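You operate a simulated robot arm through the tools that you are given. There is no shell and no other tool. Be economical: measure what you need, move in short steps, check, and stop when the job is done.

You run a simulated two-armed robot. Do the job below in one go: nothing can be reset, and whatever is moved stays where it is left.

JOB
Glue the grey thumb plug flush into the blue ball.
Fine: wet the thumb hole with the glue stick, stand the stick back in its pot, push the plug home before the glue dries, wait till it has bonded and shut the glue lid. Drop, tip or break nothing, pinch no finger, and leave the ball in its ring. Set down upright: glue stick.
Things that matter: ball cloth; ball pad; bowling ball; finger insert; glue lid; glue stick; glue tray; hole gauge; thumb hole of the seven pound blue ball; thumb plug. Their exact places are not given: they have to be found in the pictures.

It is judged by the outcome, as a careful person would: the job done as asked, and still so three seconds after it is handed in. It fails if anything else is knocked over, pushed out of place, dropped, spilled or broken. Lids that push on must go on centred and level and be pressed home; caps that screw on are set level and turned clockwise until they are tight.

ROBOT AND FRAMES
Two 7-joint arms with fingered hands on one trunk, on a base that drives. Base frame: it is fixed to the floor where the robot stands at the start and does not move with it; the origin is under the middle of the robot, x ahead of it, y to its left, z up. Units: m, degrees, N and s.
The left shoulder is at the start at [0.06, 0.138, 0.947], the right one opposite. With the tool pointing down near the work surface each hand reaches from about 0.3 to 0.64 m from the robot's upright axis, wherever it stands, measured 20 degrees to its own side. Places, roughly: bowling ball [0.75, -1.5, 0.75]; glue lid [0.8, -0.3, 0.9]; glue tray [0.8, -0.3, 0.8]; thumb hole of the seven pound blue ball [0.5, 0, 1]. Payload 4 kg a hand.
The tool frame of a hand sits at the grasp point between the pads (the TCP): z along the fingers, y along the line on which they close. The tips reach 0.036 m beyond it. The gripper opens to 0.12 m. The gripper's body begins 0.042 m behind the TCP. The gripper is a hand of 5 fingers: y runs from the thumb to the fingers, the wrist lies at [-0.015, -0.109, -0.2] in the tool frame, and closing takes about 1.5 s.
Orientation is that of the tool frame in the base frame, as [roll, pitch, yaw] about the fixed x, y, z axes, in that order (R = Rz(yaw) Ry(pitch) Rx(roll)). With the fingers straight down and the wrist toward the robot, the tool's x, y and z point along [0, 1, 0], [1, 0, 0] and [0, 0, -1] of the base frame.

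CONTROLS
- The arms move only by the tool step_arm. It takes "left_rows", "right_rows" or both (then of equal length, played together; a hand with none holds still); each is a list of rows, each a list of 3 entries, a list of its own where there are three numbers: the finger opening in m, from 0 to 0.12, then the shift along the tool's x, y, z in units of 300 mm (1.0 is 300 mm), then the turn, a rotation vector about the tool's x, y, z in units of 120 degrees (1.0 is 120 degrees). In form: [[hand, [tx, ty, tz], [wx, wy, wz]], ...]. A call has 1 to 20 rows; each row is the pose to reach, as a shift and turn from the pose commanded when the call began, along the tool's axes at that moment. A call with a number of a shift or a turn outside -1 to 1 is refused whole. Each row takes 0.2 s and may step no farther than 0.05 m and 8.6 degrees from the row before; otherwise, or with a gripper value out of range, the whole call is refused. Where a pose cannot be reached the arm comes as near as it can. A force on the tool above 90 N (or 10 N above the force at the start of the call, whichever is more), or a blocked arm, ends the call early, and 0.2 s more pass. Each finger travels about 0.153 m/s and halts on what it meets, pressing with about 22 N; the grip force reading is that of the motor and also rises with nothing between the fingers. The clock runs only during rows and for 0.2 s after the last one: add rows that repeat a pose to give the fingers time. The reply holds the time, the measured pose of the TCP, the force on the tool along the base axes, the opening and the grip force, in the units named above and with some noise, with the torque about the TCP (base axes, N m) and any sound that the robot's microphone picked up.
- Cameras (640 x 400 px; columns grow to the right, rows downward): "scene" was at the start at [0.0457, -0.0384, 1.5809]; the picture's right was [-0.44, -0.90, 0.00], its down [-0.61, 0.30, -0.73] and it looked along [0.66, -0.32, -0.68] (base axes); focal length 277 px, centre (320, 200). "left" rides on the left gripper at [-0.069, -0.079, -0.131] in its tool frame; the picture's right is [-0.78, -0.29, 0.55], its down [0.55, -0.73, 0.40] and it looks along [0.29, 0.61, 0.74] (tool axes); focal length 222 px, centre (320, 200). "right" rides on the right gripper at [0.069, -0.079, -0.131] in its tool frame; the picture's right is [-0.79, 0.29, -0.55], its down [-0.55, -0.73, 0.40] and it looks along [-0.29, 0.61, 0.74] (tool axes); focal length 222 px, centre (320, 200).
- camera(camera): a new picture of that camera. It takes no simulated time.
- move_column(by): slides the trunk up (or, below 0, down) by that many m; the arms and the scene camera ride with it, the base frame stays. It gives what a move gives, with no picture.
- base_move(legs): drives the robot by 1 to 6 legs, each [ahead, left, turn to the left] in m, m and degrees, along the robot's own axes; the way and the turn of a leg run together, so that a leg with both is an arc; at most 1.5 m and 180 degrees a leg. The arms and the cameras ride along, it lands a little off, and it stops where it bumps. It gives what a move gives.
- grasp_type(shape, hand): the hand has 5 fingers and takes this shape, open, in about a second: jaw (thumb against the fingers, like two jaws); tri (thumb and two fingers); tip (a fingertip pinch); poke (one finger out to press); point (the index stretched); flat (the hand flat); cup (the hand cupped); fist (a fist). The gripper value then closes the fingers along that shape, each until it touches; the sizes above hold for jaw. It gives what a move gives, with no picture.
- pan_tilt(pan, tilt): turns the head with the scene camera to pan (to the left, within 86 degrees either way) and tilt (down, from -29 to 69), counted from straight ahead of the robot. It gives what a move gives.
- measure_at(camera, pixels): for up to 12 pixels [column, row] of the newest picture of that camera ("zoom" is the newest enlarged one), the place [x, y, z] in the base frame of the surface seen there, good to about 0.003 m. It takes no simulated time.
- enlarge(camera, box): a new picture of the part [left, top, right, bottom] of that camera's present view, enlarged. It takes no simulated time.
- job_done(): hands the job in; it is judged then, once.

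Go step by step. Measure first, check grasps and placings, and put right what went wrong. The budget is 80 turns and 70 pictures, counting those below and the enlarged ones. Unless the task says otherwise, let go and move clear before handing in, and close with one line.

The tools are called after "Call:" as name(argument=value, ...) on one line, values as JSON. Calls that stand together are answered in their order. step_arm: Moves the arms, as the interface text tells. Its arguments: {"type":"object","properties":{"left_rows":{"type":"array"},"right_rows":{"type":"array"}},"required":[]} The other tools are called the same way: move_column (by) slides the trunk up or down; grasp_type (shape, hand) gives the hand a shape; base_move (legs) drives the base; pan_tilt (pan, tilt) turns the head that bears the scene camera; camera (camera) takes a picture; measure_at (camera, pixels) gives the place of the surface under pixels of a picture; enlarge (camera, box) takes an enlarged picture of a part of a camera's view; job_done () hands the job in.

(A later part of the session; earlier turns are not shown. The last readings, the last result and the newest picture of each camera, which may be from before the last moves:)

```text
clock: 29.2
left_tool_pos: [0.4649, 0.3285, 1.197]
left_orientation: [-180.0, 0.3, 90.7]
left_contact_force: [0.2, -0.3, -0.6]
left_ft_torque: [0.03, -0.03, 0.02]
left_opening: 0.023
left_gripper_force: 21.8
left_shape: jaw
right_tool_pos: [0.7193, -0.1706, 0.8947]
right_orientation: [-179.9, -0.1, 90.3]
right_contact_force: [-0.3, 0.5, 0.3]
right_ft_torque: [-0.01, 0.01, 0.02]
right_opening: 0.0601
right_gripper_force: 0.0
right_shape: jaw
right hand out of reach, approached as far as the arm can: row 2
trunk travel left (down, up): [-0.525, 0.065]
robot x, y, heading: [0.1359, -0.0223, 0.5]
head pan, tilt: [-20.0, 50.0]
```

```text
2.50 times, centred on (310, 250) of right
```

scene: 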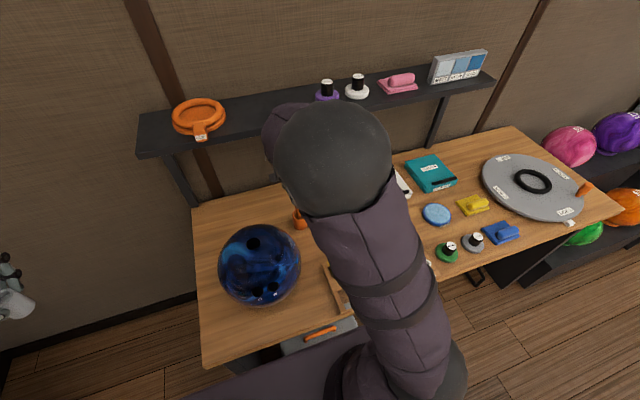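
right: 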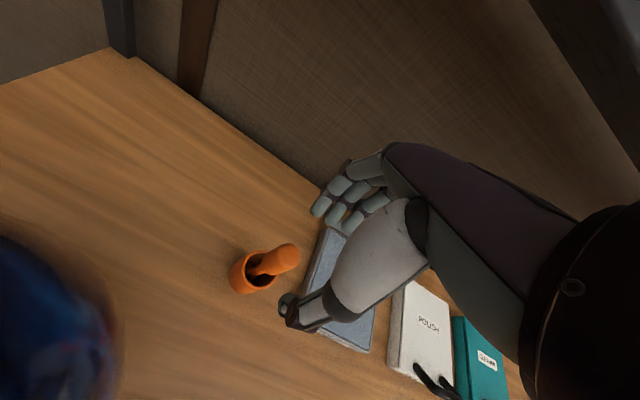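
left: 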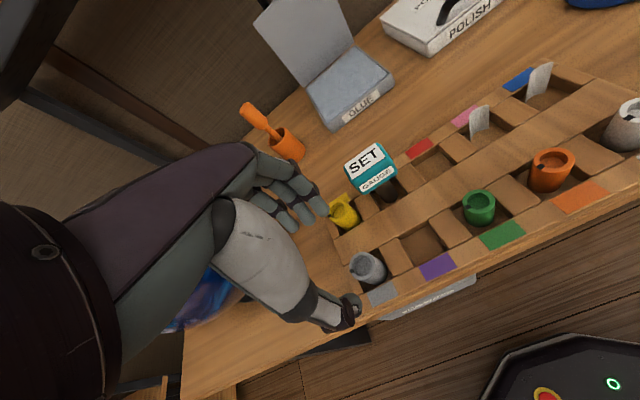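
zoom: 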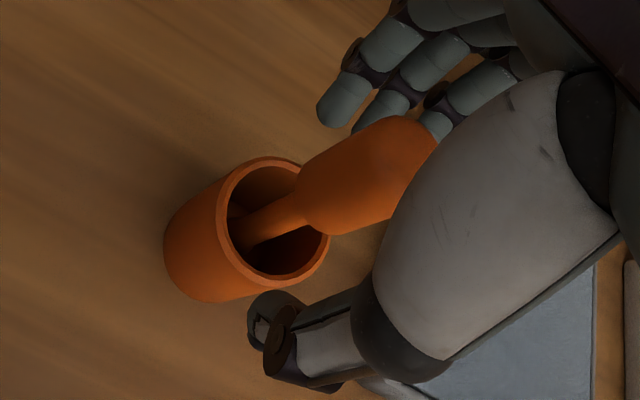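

The knob is between the thumb and fingers, clear of the pot. Closing.

Call:
step_arm(right_rows=[[0.04, [0, 0, 0], [0, 0, 0]], [0.02, [0, 0, 0], [0, 0, 0]], [0.01, [0, 0, 0], [0, 0, 0]], [0.0, [0, 0, 0], [0, 0, 0]], [0.0, [0, 0, 0], [0, 0, 0]], [0.0, [0, 0, 0], [0, 0, 0]]])

Call:
enlarge(camera="right", box=[220, 170, 400, 330])

```text
clock: 30.6
left_tool_pos: [0.4643, 0.3271, 1.197]
left_orientation: [180.0, 0.2, 90.6]
left_contact_force: [-0.8, -0.2, 0.5]
left_ft_torque: [-0.02, -0.04, 0.02]
left_opening: 0.0235
left_gripper_force: 21.7
left_shape: jaw
right_tool_pos: [0.7202, -0.1719, 0.8943]
right_orientation: [-179.9, -0.1, 90.4]
right_contact_force: [1.0, 0.5, 0.8]
right_ft_torque: [0.01, -0.01, 0.01]
right_opening: 0.0
right_gripper_force: 22.2
right_shape: jaw
trunk travel left (down, up): [-0.525, 0.065]
robot x, y, heading: [0.1344, -0.0244, 0.5]
head pan, tilt: [-20.0, 50.0]
```

```text
2.50 times, centred on (310, 250) of right
```

zoom: 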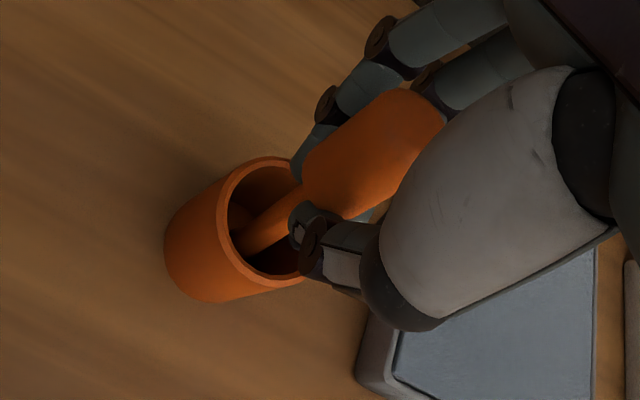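

The opening reads 0, so the fingertips closed on the thin neck below the knob. I'll open, rise 28 mm and close on the knob itself.

Call:
step_arm(right_rows=[[0.03, [0, 0, 0], [0, 0, 0]], [0.06, [0, 0, 0], [0, 0, 0]], [0.06, [0, 0, -0.05], [0, 0, 0]], [0.06, [0, 0, -0.093], [0, 0, 0]], [0.04, [0, 0, -0.093], [0, 0, 0]], [0.02, [0, 0, -0.093], [0, 0, 0]], [0.01, [0, 0, -0.093], [0, 0, 0]], [0.0, [0, 0, -0.093], [0, 0, 0]], [0.0, [0, 0, -0.093], [0, 0, 0]], [0.0, [0, 0, -0.093], [0, 0, 0]]])

Call:
enlarge(camera="right", box=[220, 170, 400, 330])

```text
clock: 32.8
left_tool_pos: [0.4645, 0.3292, 1.1988]
left_orientation: [-180.0, 0.2, 90.6]
left_contact_force: [0.2, -0.6, -0.4]
left_ft_torque: [0.01, 0.0, -0.01]
left_opening: 0.0235
left_gripper_force: 22.0
left_shape: jaw
right_tool_pos: [0.7178, -0.1693, 0.9233]
right_orientation: [-180.0, -0.1, 90.5]
right_contact_force: [0.4, 0.0, -0.9]
right_ft_torque: [0.0, -0.01, -0.01]
right_opening: 0.0181
right_gripper_force: 21.9
right_shape: jaw
trunk travel left (down, up): [-0.525, 0.065]
robot x, y, heading: [0.136, -0.0224, 0.6]
head pan, tilt: [-20.0, 50.0]
```

```text
2.50 times, centred on (310, 250) of right
```

zoom: 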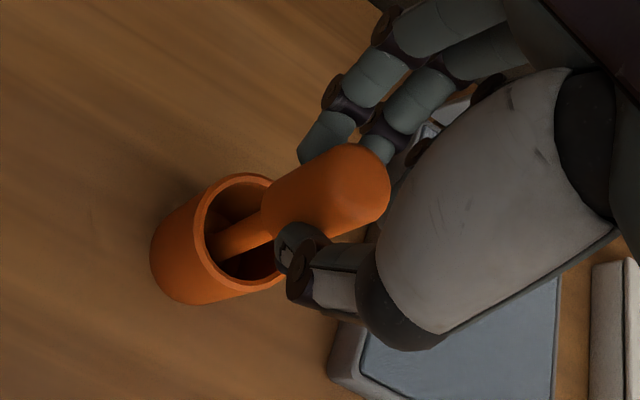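

The knob is gripped (opening 0.018, 22 N). I'll lift gently to z≈0.99, pull back and check the stick's tip.

Call:
step_arm(right_rows=[[0.0, [0, 0, -0.06], [0, 0, 0]], [0.0, [0, 0, -0.13], [0, 0, 0]], [0.0, [0, 0, -0.2], [0, 0, 0]], [0.0, [0, -0.03, -0.25], [0, 0, 0]], [0.0, [0, -0.12, -0.3], [0, 0, 0]], [0.0, [-0.05, -0.22, -0.3], [0, 0, 0]], [0.0, [-0.05, -0.22, -0.3], [0, 0, 0]]])

Call:
camera(camera="right")

Call:
camera(camera="scene")

```text
clock: 34.4
left_tool_pos: [0.4645, 0.3273, 1.1975]
left_orientation: [180.0, 0.3, 90.6]
left_contact_force: [-0.6, -0.1, -0.2]
left_ft_torque: [0.01, 0.0, -0.02]
left_opening: 0.0232
left_gripper_force: 22.0
left_shape: jaw
right_tool_pos: [0.6516, -0.1835, 1.0136]
right_orientation: [-179.8, 0.0, 90.4]
right_contact_force: [-0.3, -0.7, -1.1]
right_ft_torque: [0.02, 0.02, 0.05]
right_opening: 0.0179
right_gripper_force: 21.6
right_shape: jaw
trunk travel left (down, up): [-0.525, 0.065]
robot x, y, heading: [0.1375, -0.0221, 0.2]
head pan, tilt: [-20.0, 50.0]
```

```text
39 pictures are left
```

right: 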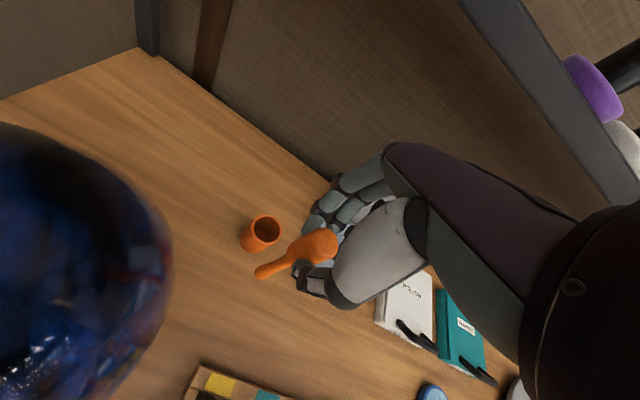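

```text
38 pictures are left
```

scene: 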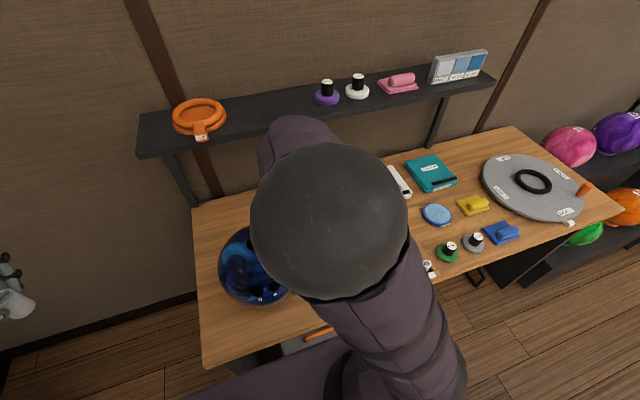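

The stick is out of the pot, which still stands at (260,233). I'll enlarge and measure the stick's tip and where the pot is now.

Call:
enlarge(camera="right", box=[230, 195, 350, 295])

Call:
measure_at(camera="right", pixels=[[258, 273], [262, 268], [270, 268], [282, 258], [290, 250], [325, 238], [262, 218], [252, 231], [276, 227], [270, 243]])

```text
4.00 times, centred on (290, 245) of right
```

zoom: 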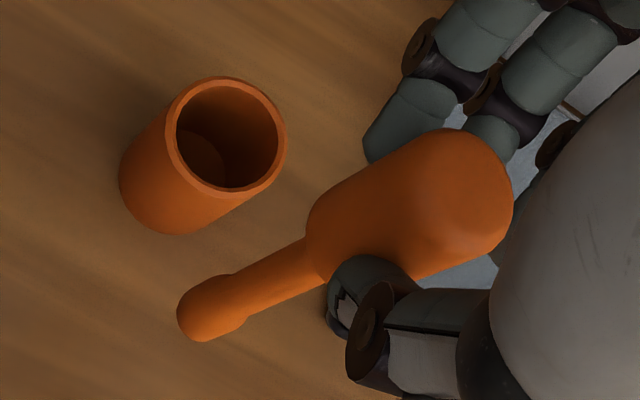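

```text
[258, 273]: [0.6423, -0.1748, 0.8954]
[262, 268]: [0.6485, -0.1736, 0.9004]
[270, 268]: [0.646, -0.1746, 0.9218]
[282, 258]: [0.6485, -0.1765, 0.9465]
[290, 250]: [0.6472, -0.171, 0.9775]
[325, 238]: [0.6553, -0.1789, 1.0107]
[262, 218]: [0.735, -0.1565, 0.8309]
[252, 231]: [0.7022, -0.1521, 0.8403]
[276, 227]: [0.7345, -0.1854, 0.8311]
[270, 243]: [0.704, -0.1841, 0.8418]
```

The stick hangs nearly vertical, its tip about 0.128 m below the TCP. I'll take it over the open glue tray to wet the tip near (0.725,-0.30).

Call:
step_arm(right_rows=[[0.0, [-0.14, 0.01, 0], [0, 0, 0]], [0.0, [-0.28, 0.02, 0], [0, 0, 0]], [0.0, [-0.405, 0.03, 0.0], [0, 0, 0]], [0.0, [-0.405, 0.14, 0.04], [0, 0, 0]], [0.0, [-0.405, 0.252, 0.1], [0, 0, 0]], [0.0, [-0.405, 0.252, 0.18], [0, 0, 0]], [0.0, [-0.405, 0.252, 0.18], [0, 0, 0]]])

Call:
camera(camera="right")

```text
clock: 36.0
left_tool_pos: [0.4637, 0.3267, 1.1995]
left_orientation: [179.9, 0.2, 90.5]
left_contact_force: [-0.5, 1.2, -0.1]
left_ft_torque: [0.04, -0.05, -0.02]
left_opening: 0.0231
left_gripper_force: 22.0
left_shape: jaw
right_tool_pos: [0.7351, -0.2947, 0.9722]
right_orientation: [180.0, 0.0, 90.4]
right_contact_force: [-0.4, 0.0, 0.1]
right_ft_torque: [0.0, -0.05, -0.01]
right_opening: 0.0178
right_gripper_force: 21.7
right_shape: jaw
right hand out of reach, approached as far as the arm can: row 6, 7
trunk travel left (down, up): [-0.525, 0.065]
robot x, y, heading: [0.1378, -0.0231, 0.4]
head pan, tilt: [-20.0, 50.0]
```

```text
36 pictures are left
```

right: 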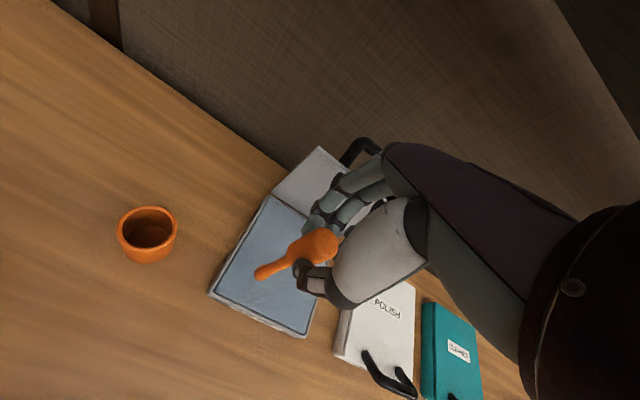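

The tip hangs over the glue pad. Lowering it to touch.

Call:
step_arm(right_rows=[[0.0, [-0.02, -0.02, 0.06], [0, 0, 0]], [0.0, [-0.02, -0.02, 0.11], [0, 0, 0]], [0.0, [-0.02, -0.02, 0.125], [0, 0, 0]], [0.0, [-0.02, -0.02, 0.125], [0, 0, 0]]])

Call:
enlarge(camera="right", box=[200, 180, 360, 330])

```text
clock: 37.0
left_tool_pos: [0.4655, 0.3277, 1.198]
left_orientation: [180.0, 0.2, 90.7]
left_contact_force: [-0.4, -0.8, 0.0]
left_ft_torque: [0.02, -0.01, 0.0]
left_opening: 0.0233
left_gripper_force: 22.0
left_shape: jaw
right_tool_pos: [0.7256, -0.2887, 0.9473]
right_orientation: [-179.9, -0.1, 90.4]
right_contact_force: [0.1, -0.9, -0.3]
right_ft_torque: [0.02, 0.02, 0.0]
right_opening: 0.018
right_gripper_force: 22.7
right_shape: jaw
right hand out of reach, approached as far as the arm can: row 1, 2, 3, 4
trunk travel left (down, up): [-0.525, 0.065]
robot x, y, heading: [0.1362, -0.025, 0.6]
head pan, tilt: [-20.0, 50.0]
```

```text
2.67 times, centred on (280, 255) of right
```

zoom: 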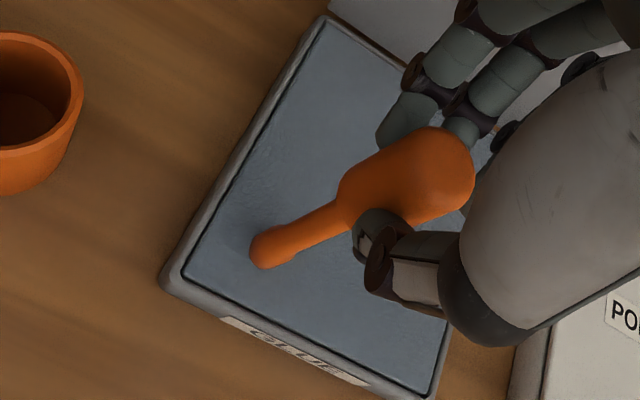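

The arm is at its reach limit 12 mm short. I'll lower the trunk 12 mm to bring the tip onto the glue.

Call:
move_column(by=-0.012)

Call:
enlarge(camera="right", box=[200, 180, 360, 330])

Call:
measure_at(camera="zoom", pixels=[[258, 255], [270, 245], [270, 262], [238, 262], [300, 300]])

```text
clock: 37.6
left_tool_pos: [0.4611, 0.3285, 1.1864]
left_orientation: [179.9, 0.3, 90.7]
left_contact_force: [-0.8, -0.8, -0.7]
left_ft_torque: [-0.01, -0.02, 0.01]
left_opening: 0.0234
left_gripper_force: 22.3
left_shape: jaw
right_tool_pos: [0.7244, -0.2879, 0.9356]
right_orientation: [-179.9, -0.1, 90.4]
right_contact_force: [-1.3, 0.3, 14.3]
right_ft_torque: [-0.04, -0.23, 0.01]
right_opening: 0.0206
right_gripper_force: 21.8
right_shape: jaw
trunk travel left (down, up): [-0.513, 0.077]
robot x, y, heading: [0.1344, -0.0265, 0.6]
head pan, tilt: [-20.0, 50.0]
```

```text
2.67 times, centred on (280, 255) of right
```

zoom: 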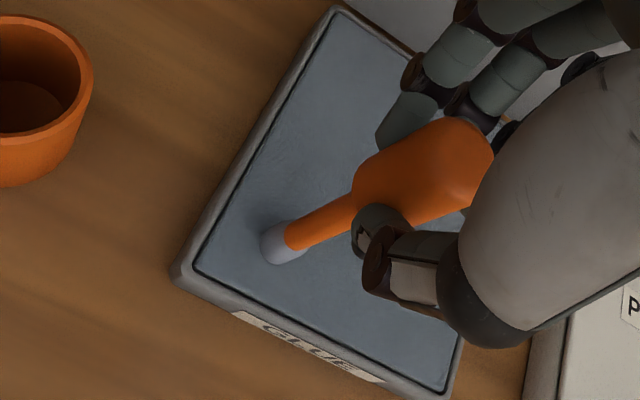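

```text
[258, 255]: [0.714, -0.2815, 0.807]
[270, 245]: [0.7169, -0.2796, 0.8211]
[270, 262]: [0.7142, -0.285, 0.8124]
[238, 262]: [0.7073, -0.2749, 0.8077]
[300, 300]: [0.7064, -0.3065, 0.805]
```

The tip turned grey: it is wetted. I'll lift, pull back clear of the lid and shelf, and rise beside the ball at z≈1.19.

Call:
step_arm(right_rows=[[0.0, [0, 0, -0.1], [0, 0, 0]], [0.0, [0, -0.03, -0.23], [0, 0, 0]], [0.0, [0, -0.15, -0.3], [0, 0, 0]], [0.0, [0.04, -0.28, -0.38], [0, 0, 0]], [0.0, [0.12, -0.38, -0.46], [0, 0, 0]], [0.0, [0.22, -0.43, -0.57], [0, 0, 0]], [0.0, [0.31, -0.48, -0.69], [0, 0, 0]], [0.0, [0.41, -0.52, -0.8], [0, 0, 0]], [0.0, [0.55, -0.548, -0.85], [0, 0, 0]], [0.0, [0.68, -0.548, -0.85], [0, 0, 0]], [0.0, [0.8, -0.548, -0.85], [0, 0, 0]], [0.0, [0.8, -0.548, -0.85], [0, 0, 0]]])

Call:
camera(camera="right")

```text
clock: 40.2
left_tool_pos: [0.4638, 0.3278, 1.187]
left_orientation: [180.0, 0.3, 90.6]
left_contact_force: [-0.8, -0.7, 0.8]
left_ft_torque: [0.02, 0.03, -0.01]
left_opening: 0.0232
left_gripper_force: 21.7
left_shape: jaw
right_tool_pos: [0.5635, -0.0603, 1.1899]
right_orientation: [-178.3, -3.3, 90.0]
right_contact_force: [-0.3, 0.1, -0.2]
right_ft_torque: [0.0, -0.01, -0.05]
right_opening: 0.0179
right_gripper_force: 22.4
right_shape: jaw
trunk travel left (down, up): [-0.513, 0.077]
robot x, y, heading: [0.1365, -0.0205, 0.4]
head pan, tilt: [-20.0, 50.0]
```

```text
33 pictures are left
```

right: 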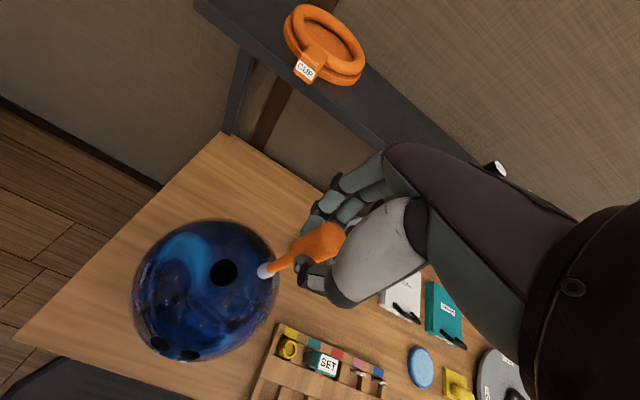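

The tip is near the hole; I'll measure both precisely.

Call:
enlarge(camera="right", box=[190, 210, 350, 310])

Call:
measure_at(camera="right", pixels=[[223, 257], [223, 287], [207, 272], [239, 272], [264, 272], [262, 268], [270, 266], [268, 276], [285, 262], [303, 243]])

```text
4.00 times, centred on (270, 260) of right
```

zoom: 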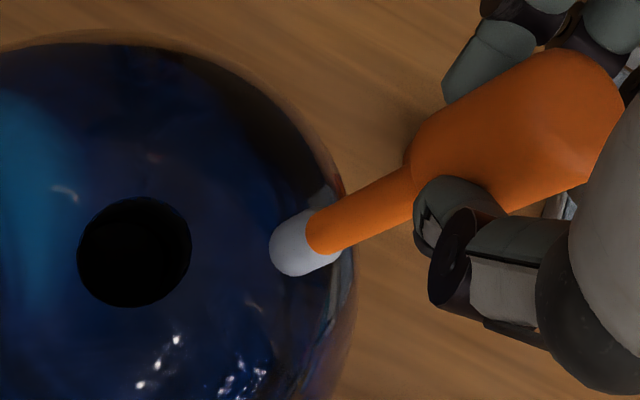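

```text
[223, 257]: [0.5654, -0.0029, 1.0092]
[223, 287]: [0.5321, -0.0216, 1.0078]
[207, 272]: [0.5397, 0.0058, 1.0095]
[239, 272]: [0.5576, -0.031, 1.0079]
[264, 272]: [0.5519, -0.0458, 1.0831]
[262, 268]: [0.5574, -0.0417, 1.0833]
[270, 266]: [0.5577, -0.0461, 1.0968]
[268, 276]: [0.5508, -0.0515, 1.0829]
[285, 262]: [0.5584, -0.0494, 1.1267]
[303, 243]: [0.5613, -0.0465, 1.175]
```

The hole centre is (0.548,-0.013) and the tip centre (0.557,-0.049), with the bottom at about z 1.065. I'll shift over the hole, straighten the small tilt, and stay 15–20 mm above the surface.

Call:
step_arm(right_rows=[[0.0, [0.07, -0.02, 0.03], [-0.007, -0.014, 0]], [0.0, [0.144, -0.042, 0.1], [-0.0142, -0.0275, 0]], [0.0, [0.144, -0.042, 0.1], [-0.0142, -0.0275, 0]]])

Call:
enlarge(camera="right", box=[190, 210, 350, 310])

Call:
measure_at(camera="zoom", pixels=[[290, 245], [280, 240], [310, 230], [300, 265], [200, 240], [240, 230], [340, 225], [400, 190]])

```text
clock: 40.9
left_tool_pos: [0.4639, 0.3274, 1.1863]
left_orientation: [179.9, 0.3, 90.6]
left_contact_force: [0.2, -0.4, -0.6]
left_ft_torque: [0.02, 0.02, 0.08]
left_opening: 0.0234
left_gripper_force: 21.7
left_shape: jaw
right_tool_pos: [0.5536, -0.0166, 1.1658]
right_orientation: [-177.1, -5.0, 91.1]
right_contact_force: [-1.1, 0.5, -0.4]
right_ft_torque: [0.0, 0.03, 0.0]
right_opening: 0.0181
right_gripper_force: 22.4
right_shape: jaw
trunk travel left (down, up): [-0.513, 0.077]
robot x, y, heading: [0.1364, -0.0221, 0.4]
head pan, tilt: [-20.0, 50.0]
stopped in row 3 (right hand): the arm was blocked; the commanded pose is now the measured one
```

```text
4.00 times, centred on (270, 260) of right
```

zoom: 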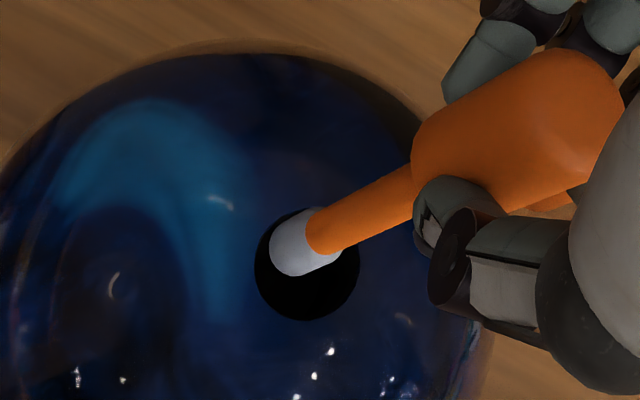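

```text
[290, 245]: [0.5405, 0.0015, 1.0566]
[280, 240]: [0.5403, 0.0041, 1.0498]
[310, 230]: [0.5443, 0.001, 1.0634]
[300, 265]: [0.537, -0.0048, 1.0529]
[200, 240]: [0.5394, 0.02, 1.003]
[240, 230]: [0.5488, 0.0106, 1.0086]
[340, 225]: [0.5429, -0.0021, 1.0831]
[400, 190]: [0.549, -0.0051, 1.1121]
```

The arm hits a limit here and tilts about 6°, but the tip is nearly over the hole. I'll centre the tip and lower it to the rim along base z, with that tilt.

Call:
step_arm(right_rows=[[0.0, [-0.035, 0.0117, -0.004], [0, 0, 0]], [0.0, [-0.044, 0.0167, 0.096], [0, 0, 0]], [0.0, [-0.044, 0.0167, 0.096], [0, 0, 0]]])

Call:
enlarge(camera="right", box=[190, 210, 350, 310])

Call:
measure_at(camera="zoom", pixels=[[290, 245], [280, 240], [310, 230], [300, 265], [255, 250], [340, 280], [300, 295]])

```text
clock: 41.6
left_tool_pos: [0.4646, 0.3286, 1.1867]
left_orientation: [-180.0, 0.4, 90.6]
left_contact_force: [0.0, 0.3, -0.1]
left_ft_torque: [0.0, 0.01, -0.01]
left_opening: 0.0234
left_gripper_force: 22.2
left_shape: jaw
right_tool_pos: [0.5596, -0.0275, 1.1336]
right_orientation: [-176.9, -5.0, 90.9]
right_contact_force: [-0.6, 0.1, 0.9]
right_ft_torque: [-0.02, -0.01, 0.02]
right_opening: 0.0178
right_gripper_force: 22.4
right_shape: jaw
trunk travel left (down, up): [-0.513, 0.077]
robot x, y, heading: [0.134, -0.0212, 0.3]
head pan, tilt: [-20.0, 50.0]
```

```text
4.00 times, centred on (270, 260) of right
```

zoom: 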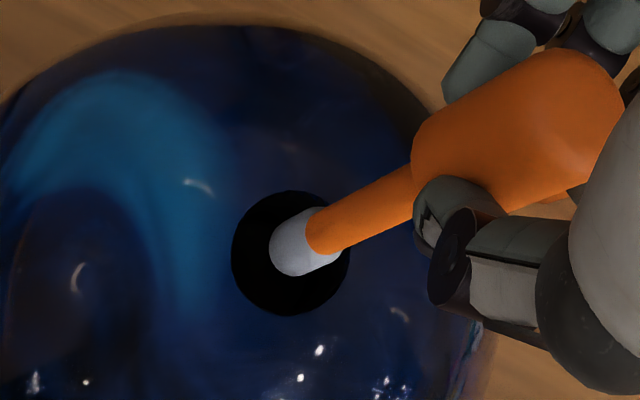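

```text
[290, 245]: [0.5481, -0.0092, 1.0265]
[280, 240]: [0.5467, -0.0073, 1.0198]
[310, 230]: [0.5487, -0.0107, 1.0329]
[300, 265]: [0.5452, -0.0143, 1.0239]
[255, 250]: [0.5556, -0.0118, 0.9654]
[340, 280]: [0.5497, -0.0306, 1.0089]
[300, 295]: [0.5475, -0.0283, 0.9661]
```

The tip is centred in the hole, whose floor reads about z 0.966. I'll dip in 40 mm and wipe gently around the wall.

Call:
step_arm(right_rows=[[0.0, [-0.006, 0.003, 0.066], [0, 0, 0]], [0.0, [-0.0116, 0.0067, 0.125], [0, 0, 0]], [0.0, [-0.0116, 0.034, 0.125], [0, 0, 0]], [0.0, [0.009, 0.027, 0.125], [0, 0, 0]], [0.0, [0.016, 0.0067, 0.125], [0, 0, 0]], [0.0, [0.009, -0.014, 0.125], [0, 0, 0]], [0.0, [-0.0116, -0.02, 0.125], [0, 0, 0]], [0.0, [-0.032, -0.014, 0.125], [0, 0, 0]], [0.0, [-0.038, 0.0067, 0.115], [0, 0, 0]], [0.0, [-0.032, 0.027, 0.105], [0, 0, 0]], [0.0, [-0.0116, 0.034, 0.09], [0, 0, 0]], [0.0, [-0.0116, 0.0067, 0.09], [0, 0, 0]]])

Call:
enlarge(camera="right", box=[190, 210, 350, 310])

```text
clock: 44.2
left_tool_pos: [0.4644, 0.3276, 1.1855]
left_orientation: [-180.0, 0.3, 90.6]
left_contact_force: [-0.3, 0.0, -0.5]
left_ft_torque: [-0.02, -0.02, -0.02]
left_opening: 0.0232
left_gripper_force: 21.5
left_shape: jaw
right_tool_pos: [0.5562, -0.0295, 1.107]
right_orientation: [-177.1, -5.1, 90.9]
right_contact_force: [0.4, 0.1, -1.0]
right_ft_torque: [-0.01, 0.0, -0.03]
right_opening: 0.0175
right_gripper_force: 22.2
right_shape: jaw
trunk travel left (down, up): [-0.513, 0.077]
robot x, y, heading: [0.1386, -0.0236, 0.4]
head pan, tilt: [-20.0, 50.0]
```

```text
4.00 times, centred on (270, 260) of right
```

zoom: 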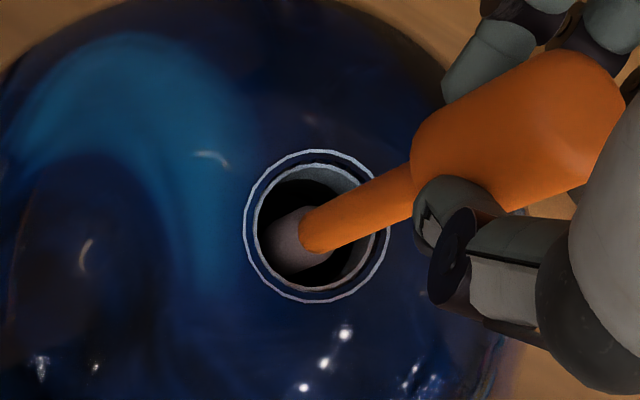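

The hole is now wet: there is a white ring around it. I'll take the stick straight back above its pot, straightening the tilt on the way.

Call:
step_arm(right_rows=[[0.0, [0.011, -0.006, -0.125], [0, 0, 0]], [0.0, [0.022, -0.0125, -0.249], [0, 0, 0]], [0.0, [-0.095, 0.057, -0.262], [-0.006, -0.01, 0]], [0.0, [-0.212, 0.127, -0.276], [-0.012, -0.021, 0]], [0.0, [-0.28, 0.168, -0.174], [-0.018, -0.032, 0]], [0.0, [-0.348, 0.209, -0.071], [-0.024, -0.042, 0]], [0.0, [-0.417, 0.25, 0.032], [-0.024, -0.042, 0]], [0.0, [-0.485, 0.29, 0.134], [-0.024, -0.042, 0]], [0.0, [-0.492, 0.424, 0.2], [-0.024, -0.042, 0]], [0.0, [-0.499, 0.558, 0.287], [-0.024, -0.042, 0]], [0.0, [-0.499, 0.558, 0.287], [-0.024, -0.042, 0]]])

Call:
enlarge(camera="right", box=[190, 190, 350, 310])

Call:
measure_at(camera="zoom", pixels=[[285, 250], [275, 245], [310, 230], [300, 260], [200, 200], [240, 290], [180, 250], [270, 210]])

```text
clock: 46.6
left_tool_pos: [0.4627, 0.3273, 1.1862]
left_orientation: [-180.0, 0.3, 90.5]
left_contact_force: [0.2, 0.2, -0.2]
left_ft_torque: [-0.01, -0.01, -0.01]
left_opening: 0.0232
left_gripper_force: 22.0
left_shape: jaw
right_tool_pos: [0.7235, -0.1656, 0.9953]
right_orientation: [-179.9, 0.1, 91.1]
right_contact_force: [-0.7, -0.5, 0.7]
right_ft_torque: [0.03, -0.05, -0.01]
right_opening: 0.0175
right_gripper_force: 21.7
right_shape: jaw
trunk travel left (down, up): [-0.513, 0.077]
robot x, y, heading: [0.1347, -0.0244, 0.0]
head pan, tilt: [-20.0, 50.0]
```

```text
3.33 times, centred on (270, 250) of right
```

zoom: 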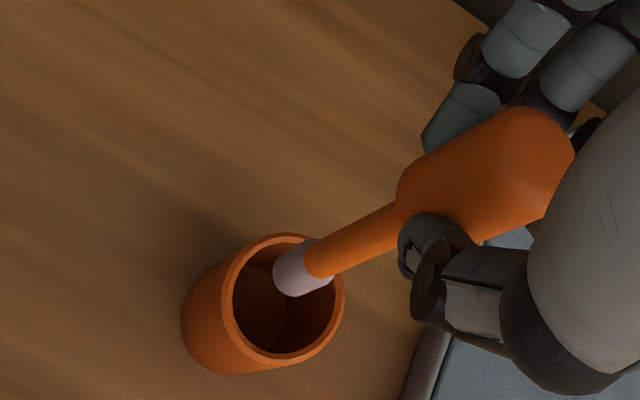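

```text
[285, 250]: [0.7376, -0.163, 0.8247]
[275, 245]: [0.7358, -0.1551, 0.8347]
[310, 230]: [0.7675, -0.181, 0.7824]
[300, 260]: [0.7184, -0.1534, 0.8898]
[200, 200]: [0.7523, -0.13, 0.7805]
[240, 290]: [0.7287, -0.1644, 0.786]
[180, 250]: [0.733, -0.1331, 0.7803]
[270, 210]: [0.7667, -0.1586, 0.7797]
```

The tip, at (300,265), is about 10 mm to the left of the pot centre (0.719,-0.169). I'll shift over and lower into the pot.

Call:
step_arm(right_rows=[[0.0, [-0.033, -0.013, 0.0], [0, 0, 0]], [0.0, [-0.033, -0.013, 0.1], [0, 0, 0]], [0.0, [-0.033, -0.013, 0.18], [0, 0, 0]], [0.0, [-0.033, -0.013, 0.225], [0, 0, 0]], [0.0, [-0.033, -0.013, 0.225], [0, 0, 0]]])

Call:
enlarge(camera="right", box=[190, 190, 350, 310])

```text
clock: 47.9
left_tool_pos: [0.4645, 0.3278, 1.1869]
left_orientation: [-179.9, 0.3, 90.6]
left_contact_force: [0.7, 0.3, 0.5]
left_ft_torque: [-0.01, -0.02, -0.01]
left_opening: 0.0235
left_gripper_force: 22.5
left_shape: jaw
right_tool_pos: [0.7208, -0.1771, 0.9324]
right_orientation: [-179.9, 0.1, 91.1]
right_contact_force: [-0.2, -0.6, -0.7]
right_ft_torque: [-0.03, -0.02, -0.01]
right_opening: 0.0175
right_gripper_force: 22.0
right_shape: jaw
trunk travel left (down, up): [-0.513, 0.077]
robot x, y, heading: [0.1394, -0.0252, 0.2]
head pan, tilt: [-20.0, 50.0]
```

```text
3.33 times, centred on (270, 250) of right
```

zoom: 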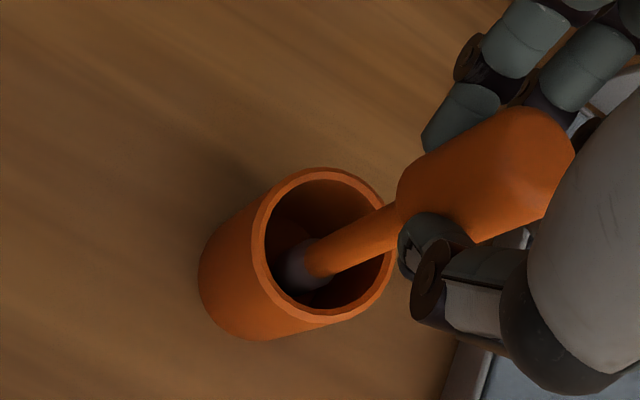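

The stick is inside the pot. I'll lower the last few millimetres, then release and rise.

Call:
step_arm(right_rows=[[0.0, [0, 0, 0.02], [0, 0, 0]], [0.0, [0, 0, 0.03], [0, 0, 0]], [0.0, [0, 0, 0.03], [0, 0, 0]]])

```text
clock: 48.6
left_tool_pos: [0.4647, 0.3276, 1.1853]
left_orientation: [-179.9, 0.3, 90.6]
left_contact_force: [0.1, -0.5, 0.1]
left_ft_torque: [-0.01, 0.02, -0.01]
left_opening: 0.0233
left_gripper_force: 21.9
left_shape: jaw
right_tool_pos: [0.7196, -0.1764, 0.9232]
right_orientation: [-179.9, 0.1, 91.1]
right_contact_force: [0.3, 0.5, 0.4]
right_ft_torque: [-0.02, 0.03, -0.03]
right_opening: 0.0176
right_gripper_force: 22.4
right_shape: jaw
trunk travel left (down, up): [-0.513, 0.077]
robot x, y, heading: [0.1375, -0.025, 0.2]
head pan, tilt: [-20.0, 50.0]
```

Call:
step_arm(right_rows=[[0.0, [0, 0, 0.012], [0, 0, 0]], [0.01, [0, 0, 0.012], [0, 0, 0]], [0.03, [0, 0, 0.012], [0, 0, 0]], [0.06, [0, 0, 0.012], [0, 0, 0]], [0.065, [0, 0, 0.012], [0, 0, 0]], [0.065, [0, 0, -0.1], [0, 0, 0]], [0.065, [0, 0, -0.22], [0, 0, 0]], [0.065, [0, 0, -0.22], [0, 0, 0]]])

Call:
enlarge(camera="right", box=[190, 190, 350, 310])

```text
clock: 50.5
left_tool_pos: [0.465, 0.3278, 1.1857]
left_orientation: [-180.0, 0.3, 90.6]
left_contact_force: [0.0, -0.4, -0.6]
left_ft_torque: [0.02, 0.02, -0.02]
left_opening: 0.0234
left_gripper_force: 21.9
left_shape: jaw
right_tool_pos: [0.717, -0.1762, 0.9915]
right_orientation: [-179.9, 0.0, 91.0]
right_contact_force: [0.3, -1.0, 0.3]
right_ft_torque: [0.0, 0.01, 0.01]
right_opening: 0.0647
right_gripper_force: 0.1
right_shape: jaw
trunk travel left (down, up): [-0.513, 0.077]
robot x, y, heading: [0.1337, -0.0213, 0.5]
head pan, tilt: [-20.0, 50.0]
```

```text
3.33 times, centred on (270, 250) of right
```

zoom: 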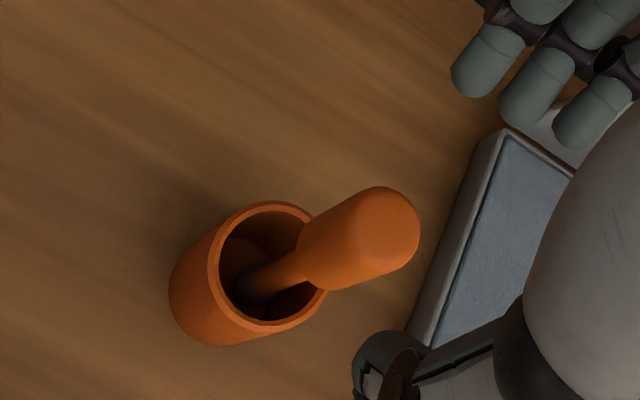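

The stick stands in its pot, released. Now the right hand retreats while the left brings the plug over the ball.

Call:
step_arm(right_rows=[[0.065, [0, -0.14, -0.02], [0, 0, 0]], [0.065, [0, -0.28, -0.04], [0, 0, 0]], [0.065, [-0.03, -0.4, -0.1], [0, 0, 0]], [0.065, [-0.11, -0.47, -0.2], [0, 0, 0]], [0.065, [-0.2, -0.53, -0.3], [0, 0, 0]], [0.065, [-0.29, -0.59, -0.4], [0, 0, 0]], [0.065, [-0.38, -0.65, -0.5], [0, 0, 0]], [0.065, [-0.47, -0.7, -0.6], [0, 0, 0]], [0.065, [-0.47, -0.7, -0.6], [0, 0, 0]]], left_rows=[[0.0, [-0.1, 0.03, 0], [0, 0, 0]], [0.0, [-0.22, 0.06, 0], [0, 0, 0]], [0.0, [-0.34, 0.09, 0], [0, 0, 0]], [0.0, [-0.46, 0.12, 0], [0, 0, 0]], [0.0, [-0.6, 0.16, 0], [0, 0, 0]], [0.0, [-0.74, 0.2, 0], [0, 0, 0]], [0.0, [-0.88, 0.23, 0], [0, 0, 0]], [0.0, [-1.0, 0.264, 0], [0, 0, 0]], [0.0, [-1.0, 0.264, 0], [0, 0, 0]]])

Call:
step_arm(left_rows=[[0.0, [-0.13, 0, 0.04], [0, 0, 0]], [0.0, [-0.13, 0, 0.15], [0, 0, 0]], [0.0, [-0.13, 0, 0.22], [0, 0, 0]], [0.0, [-0.13, 0, 0.22], [0, 0, 0]]])

Call:
enlarge(camera="left", box=[230, 180, 420, 330])

```text
clock: 52.5
left_tool_pos: [0.5427, 0.0292, 1.1856]
left_orientation: [-180.0, 0.3, 90.6]
left_contact_force: [-0.1, 0.3, -0.3]
left_ft_torque: [0.0, 0.01, 0.01]
left_opening: 0.0232
left_gripper_force: 21.9
left_shape: jaw
right_tool_pos: [0.5104, -0.3209, 1.1691]
right_orientation: [-179.9, 0.2, 91.1]
right_contact_force: [1.2, 0.4, 0.8]
right_ft_torque: [-0.01, 0.01, 0.02]
right_opening: 0.0651
right_gripper_force: 0.1
right_shape: jaw
trunk travel left (down, up): [-0.513, 0.077]
robot x, y, heading: [0.1353, -0.0249, 0.3]
head pan, tilt: [-20.0, 50.0]
```

```text
clock: 53.5
left_tool_pos: [0.5449, -0.0084, 1.1223]
left_orientation: [180.0, 0.1, 90.6]
left_contact_force: [-0.9, 0.5, -1.3]
left_ft_torque: [-0.03, -0.03, 0.04]
left_opening: 0.023
left_gripper_force: 22.0
left_shape: jaw
right_tool_pos: [0.5105, -0.3207, 1.1689]
right_orientation: [-180.0, 0.1, 91.1]
right_contact_force: [-0.2, 0.2, 0.9]
right_ft_torque: [-0.01, -0.03, -0.01]
right_opening: 0.0649
right_gripper_force: 0.0
right_shape: jaw
trunk travel left (down, up): [-0.513, 0.077]
robot x, y, heading: [0.1373, -0.0248, 0.1]
head pan, tilt: [-20.0, 50.0]
```

```text
2.67 times, centred on (325, 255) of left
```

zoom: 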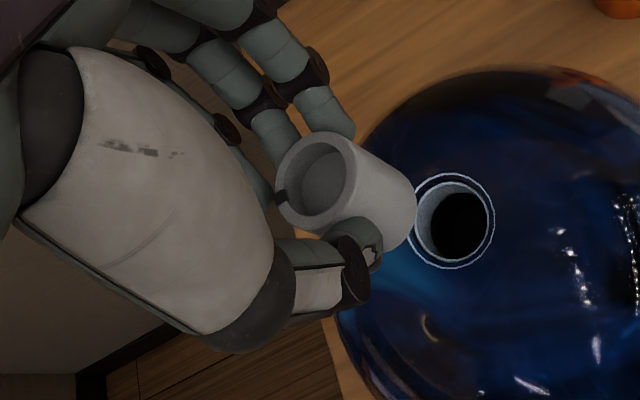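

The plug is above the hole. I'll measure the plug rim and hole rim in this zoom.

Call:
measure_at(camera="zoom", pixels=[[451, 174], [455, 268], [412, 222], [493, 222], [426, 188], [484, 252], [279, 180], [318, 136], [352, 165], [340, 205], [305, 224], [283, 210]])

```text
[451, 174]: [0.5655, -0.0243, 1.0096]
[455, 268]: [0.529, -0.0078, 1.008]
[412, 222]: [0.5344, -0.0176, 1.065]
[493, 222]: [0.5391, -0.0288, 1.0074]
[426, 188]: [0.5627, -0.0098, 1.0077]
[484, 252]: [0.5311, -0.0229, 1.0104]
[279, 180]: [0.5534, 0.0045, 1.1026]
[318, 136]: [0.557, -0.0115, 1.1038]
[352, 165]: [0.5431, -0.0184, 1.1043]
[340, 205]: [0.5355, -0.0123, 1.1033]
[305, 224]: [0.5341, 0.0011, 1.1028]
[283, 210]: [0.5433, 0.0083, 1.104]
```

The plug centre is about (0.545,-0.006) and the hole (0.548,-0.0135). I'll shift by (+2.5,-7) mm and lower to just above the rim for a check.

Call:
step_arm(left_rows=[[0.0, [-0.022, 0.0085, 0.0], [0, 0, 0]], [0.0, [-0.022, 0.0085, 0.115], [0, 0, 0]], [0.0, [-0.022, 0.0085, 0.115], [0, 0, 0]]])

Call:
enlarge(camera="left", box=[250, 190, 410, 310])

Call:
pan_tilt(pan=4, tilt=48)

Call:
camera(camera="right")

```text
clock: 54.2
left_tool_pos: [0.5482, -0.0174, 1.0865]
left_orientation: [179.9, 0.2, 90.5]
left_contact_force: [-0.5, -0.5, -1.1]
left_ft_torque: [-0.01, -0.01, 0.04]
left_opening: 0.0232
left_gripper_force: 21.6
left_shape: jaw
right_tool_pos: [0.5124, -0.3212, 1.1685]
right_orientation: [-179.8, 0.1, 91.1]
right_contact_force: [-0.1, 0.2, -0.1]
right_ft_torque: [-0.02, -0.02, 0.02]
right_opening: 0.065
right_gripper_force: 0.1
right_shape: jaw
trunk travel left (down, up): [-0.513, 0.077]
robot x, y, heading: [0.1371, -0.0198, 0.2]
head pan, tilt: [-20.0, 50.0]
```

```text
3.33 times, centred on (330, 250) of left
```

zoom: 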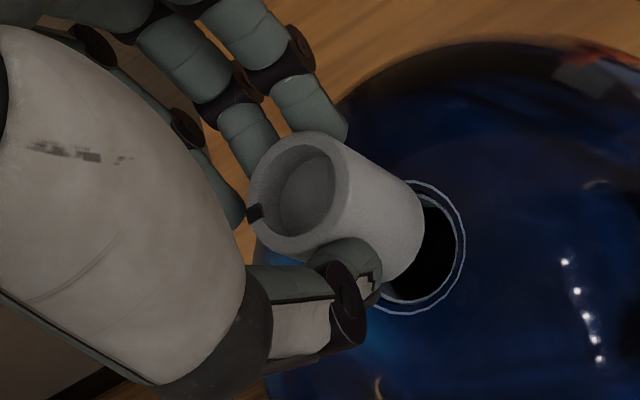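

```text
clock: 55.1
left_tool_pos: [0.5499, -0.0182, 1.0873]
left_orientation: [-180.0, 0.3, 90.6]
left_contact_force: [-0.2, 0.1, -0.5]
left_ft_torque: [0.0, 0.01, 0.0]
left_opening: 0.0233
left_gripper_force: 22.9
left_shape: jaw
right_tool_pos: [0.5126, -0.3218, 1.1682]
right_orientation: [-179.9, 0.1, 91.0]
right_contact_force: [0.5, 0.4, 0.3]
right_ft_torque: [0.0, -0.02, -0.01]
right_opening: 0.0651
right_gripper_force: 0.0
right_shape: jaw
trunk travel left (down, up): [-0.513, 0.077]
robot x, y, heading: [0.1375, -0.0239, 0.2]
head pan, tilt: [4.0, 48.0]
```

```text
23 pictures are left
```

right: 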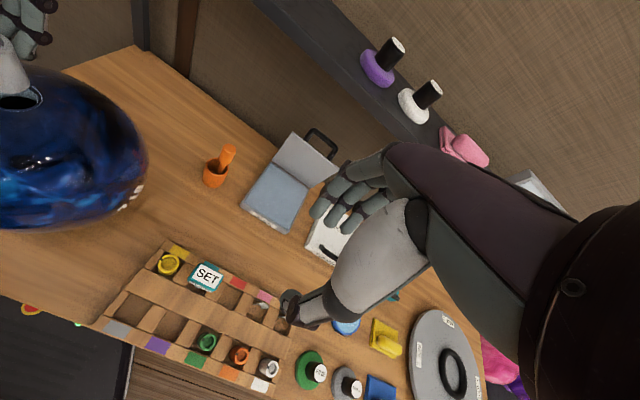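

The right camera gives a side view. I'll enlarge it and measure the plug and hole again.

Call:
measure_at(camera="zoom", pixels=[[251, 190], [300, 136], [343, 175], [335, 215], [292, 250], [262, 235], [430, 184], [464, 240], [450, 290], [420, 312], [410, 200], [380, 270]])

Call:
enlarge(camera="right", box=[0, 60, 80, 130])

```text
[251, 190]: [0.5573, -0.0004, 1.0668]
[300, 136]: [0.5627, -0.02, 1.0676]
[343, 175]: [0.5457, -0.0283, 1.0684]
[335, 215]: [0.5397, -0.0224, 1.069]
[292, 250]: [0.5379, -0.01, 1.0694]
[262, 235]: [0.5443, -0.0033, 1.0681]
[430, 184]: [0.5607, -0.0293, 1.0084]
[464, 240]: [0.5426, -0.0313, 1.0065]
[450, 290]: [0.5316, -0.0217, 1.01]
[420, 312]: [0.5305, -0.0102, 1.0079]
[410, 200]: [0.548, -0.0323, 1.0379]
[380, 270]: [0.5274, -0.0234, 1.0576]
```

```text
5.71 times, centred on (40, 95) of right
```

zoom: 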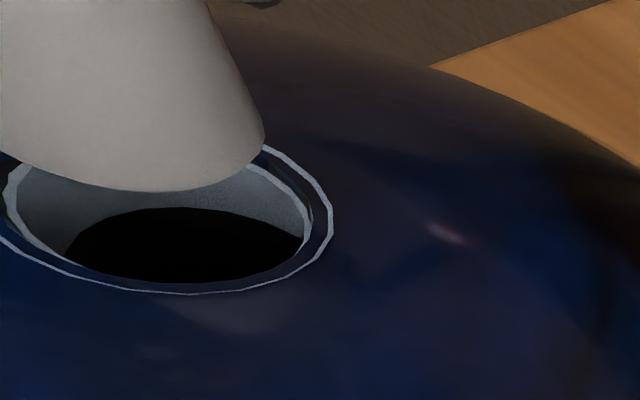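

The measurements agree: the plug is off the hole by about (+2,-1.4) mm. I'll correct this and lower slowly 33 mm, watching the force.

Call:
step_arm(left_rows=[[0.0, [0.005, -0.0067, 0.0], [0, 0, 0]], [0.0, [0.005, -0.0067, 0.045], [0, 0, 0]], [0.0, [0.005, -0.0067, 0.07], [0, 0, 0]], [0.0, [0.005, -0.0067, 0.09], [0, 0, 0]], [0.0, [0.005, -0.0067, 0.11], [0, 0, 0]], [0.0, [0.005, -0.0067, 0.11], [0, 0, 0]]])

Call:
enlarge(camera="right", box=[0, 40, 80, 130])

```text
clock: 56.5
left_tool_pos: [0.5463, -0.0165, 1.0547]
left_orientation: [179.9, 0.3, 90.6]
left_contact_force: [0.5, 0.6, -0.7]
left_ft_torque: [0.05, -0.03, 0.03]
left_opening: 0.0236
left_gripper_force: 21.8
left_shape: jaw
right_tool_pos: [0.5117, -0.3219, 1.1696]
right_orientation: [-179.9, 0.1, 91.1]
right_contact_force: [0.6, 0.4, 0.9]
right_ft_torque: [-0.01, -0.02, 0.03]
right_opening: 0.0647
right_gripper_force: 0.1
right_shape: jaw
trunk travel left (down, up): [-0.513, 0.077]
robot x, y, heading: [0.1368, -0.0192, 0.2]
head pan, tilt: [4.0, 48.0]
```

```text
4.44 times, centred on (40, 85) of right
```

zoom: 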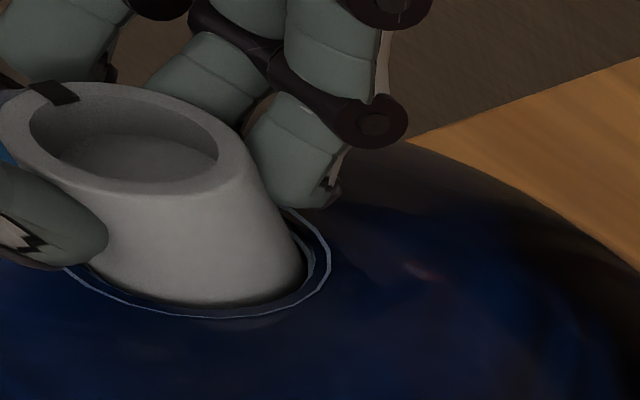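

The plug is in the hole with no binding. I'll lower 4 mm more, release and rise clear.

Call:
step_arm(left_rows=[[0.0, [0, 0, 0.013], [0, 0, 0]], [0.0, [0, 0, 0.013], [0, 0, 0]], [0.02, [0, 0, 0.013], [0, 0, 0]], [0.04, [0, 0, 0.013], [0, 0, 0]], [0.055, [0, 0, 0.013], [0, 0, 0]], [0.06, [0, 0, -0.02], [0, 0, 0]], [0.06, [0, 0, -0.16], [0, 0, 0]], [0.06, [0, 0, -0.26], [0, 0, 0]], [0.0, [0, 0, -0.26], [0, 0, 0]]])

Call:
grasp_type(hand="left", shape="fist")

Call:
camera(camera="right")

Call:
camera(camera="left")

```text
clock: 58.5
left_tool_pos: [0.5484, -0.0172, 1.1317]
left_orientation: [-180.0, 0.3, 90.7]
left_contact_force: [0.4, -0.4, 0.6]
left_ft_torque: [-0.02, 0.0, 0.0]
left_opening: 0.0
left_gripper_force: 11.4
left_shape: jaw
right_tool_pos: [0.5117, -0.322, 1.1688]
right_orientation: [-179.9, 0.1, 91.1]
right_contact_force: [0.3, -0.4, 0.6]
right_ft_torque: [0.0, 0.0, -0.02]
right_opening: 0.0649
right_gripper_force: 0.0
right_shape: jaw
trunk travel left (down, up): [-0.513, 0.077]
robot x, y, heading: [0.1369, -0.022, 0.4]
head pan, tilt: [4.0, 48.0]
```

```text
clock: 59.4
left_tool_pos: [0.5484, -0.0157, 1.1316]
left_orientation: [179.9, 0.3, 90.6]
left_contact_force: [1.0, 0.5, 0.6]
left_ft_torque: [0.01, 0.0, -0.03]
left_opening: 0.0002
left_gripper_force: 0.1
left_shape: fist
right_tool_pos: [0.5113, -0.3204, 1.169]
right_orientation: [-179.9, 0.1, 91.1]
right_contact_force: [0.7, 0.3, 0.2]
right_ft_torque: [0.01, 0.0, -0.01]
right_opening: 0.0648
right_gripper_force: 0.1
right_shape: jaw
trunk travel left (down, up): [-0.513, 0.077]
robot x, y, heading: [0.1322, -0.0187, 0.4]
head pan, tilt: [4.0, 48.0]
```

```text
20 pictures are left
```

right: 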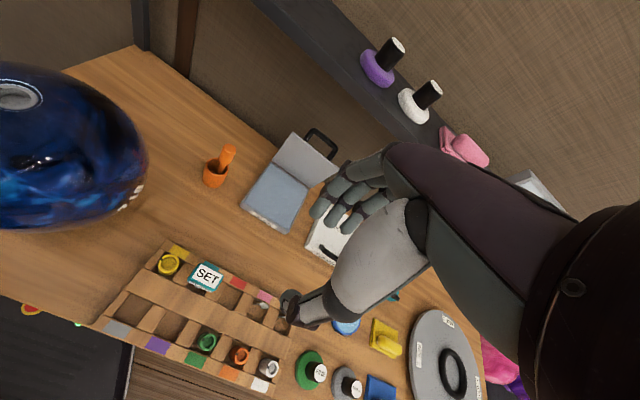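

```text
19 pictures are left
```

left: 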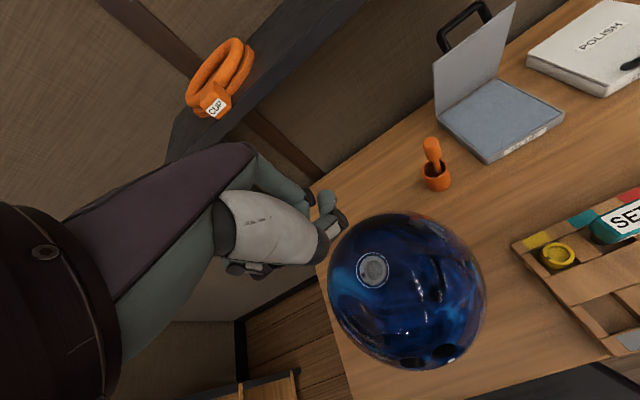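

The plug slid down into the hole. I'll look at how far it still stands proud.

Call:
enlarge(camera="left", box=[300, 220, 420, 300])

Call:
measure_at(camera="zoom", pixels=[[340, 250], [335, 215], [365, 218], [390, 195], [420, 215], [350, 270], [460, 215], [320, 170], [390, 290], [200, 130], [215, 170]])

```text
5.00 times, centred on (360, 260) of left
```

zoom: 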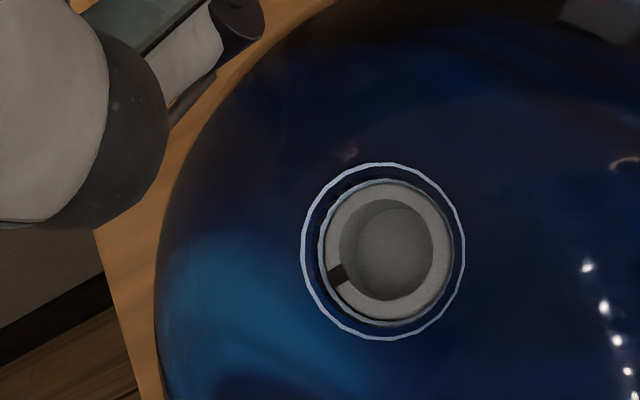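

```text
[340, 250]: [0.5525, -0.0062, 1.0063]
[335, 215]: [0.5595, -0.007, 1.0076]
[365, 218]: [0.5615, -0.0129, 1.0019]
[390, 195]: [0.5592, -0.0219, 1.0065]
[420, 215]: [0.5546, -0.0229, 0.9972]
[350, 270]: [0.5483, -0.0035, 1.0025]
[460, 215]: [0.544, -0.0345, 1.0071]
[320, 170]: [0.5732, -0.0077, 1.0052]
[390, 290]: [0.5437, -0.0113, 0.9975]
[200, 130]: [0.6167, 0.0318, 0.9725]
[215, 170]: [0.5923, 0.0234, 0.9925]
```

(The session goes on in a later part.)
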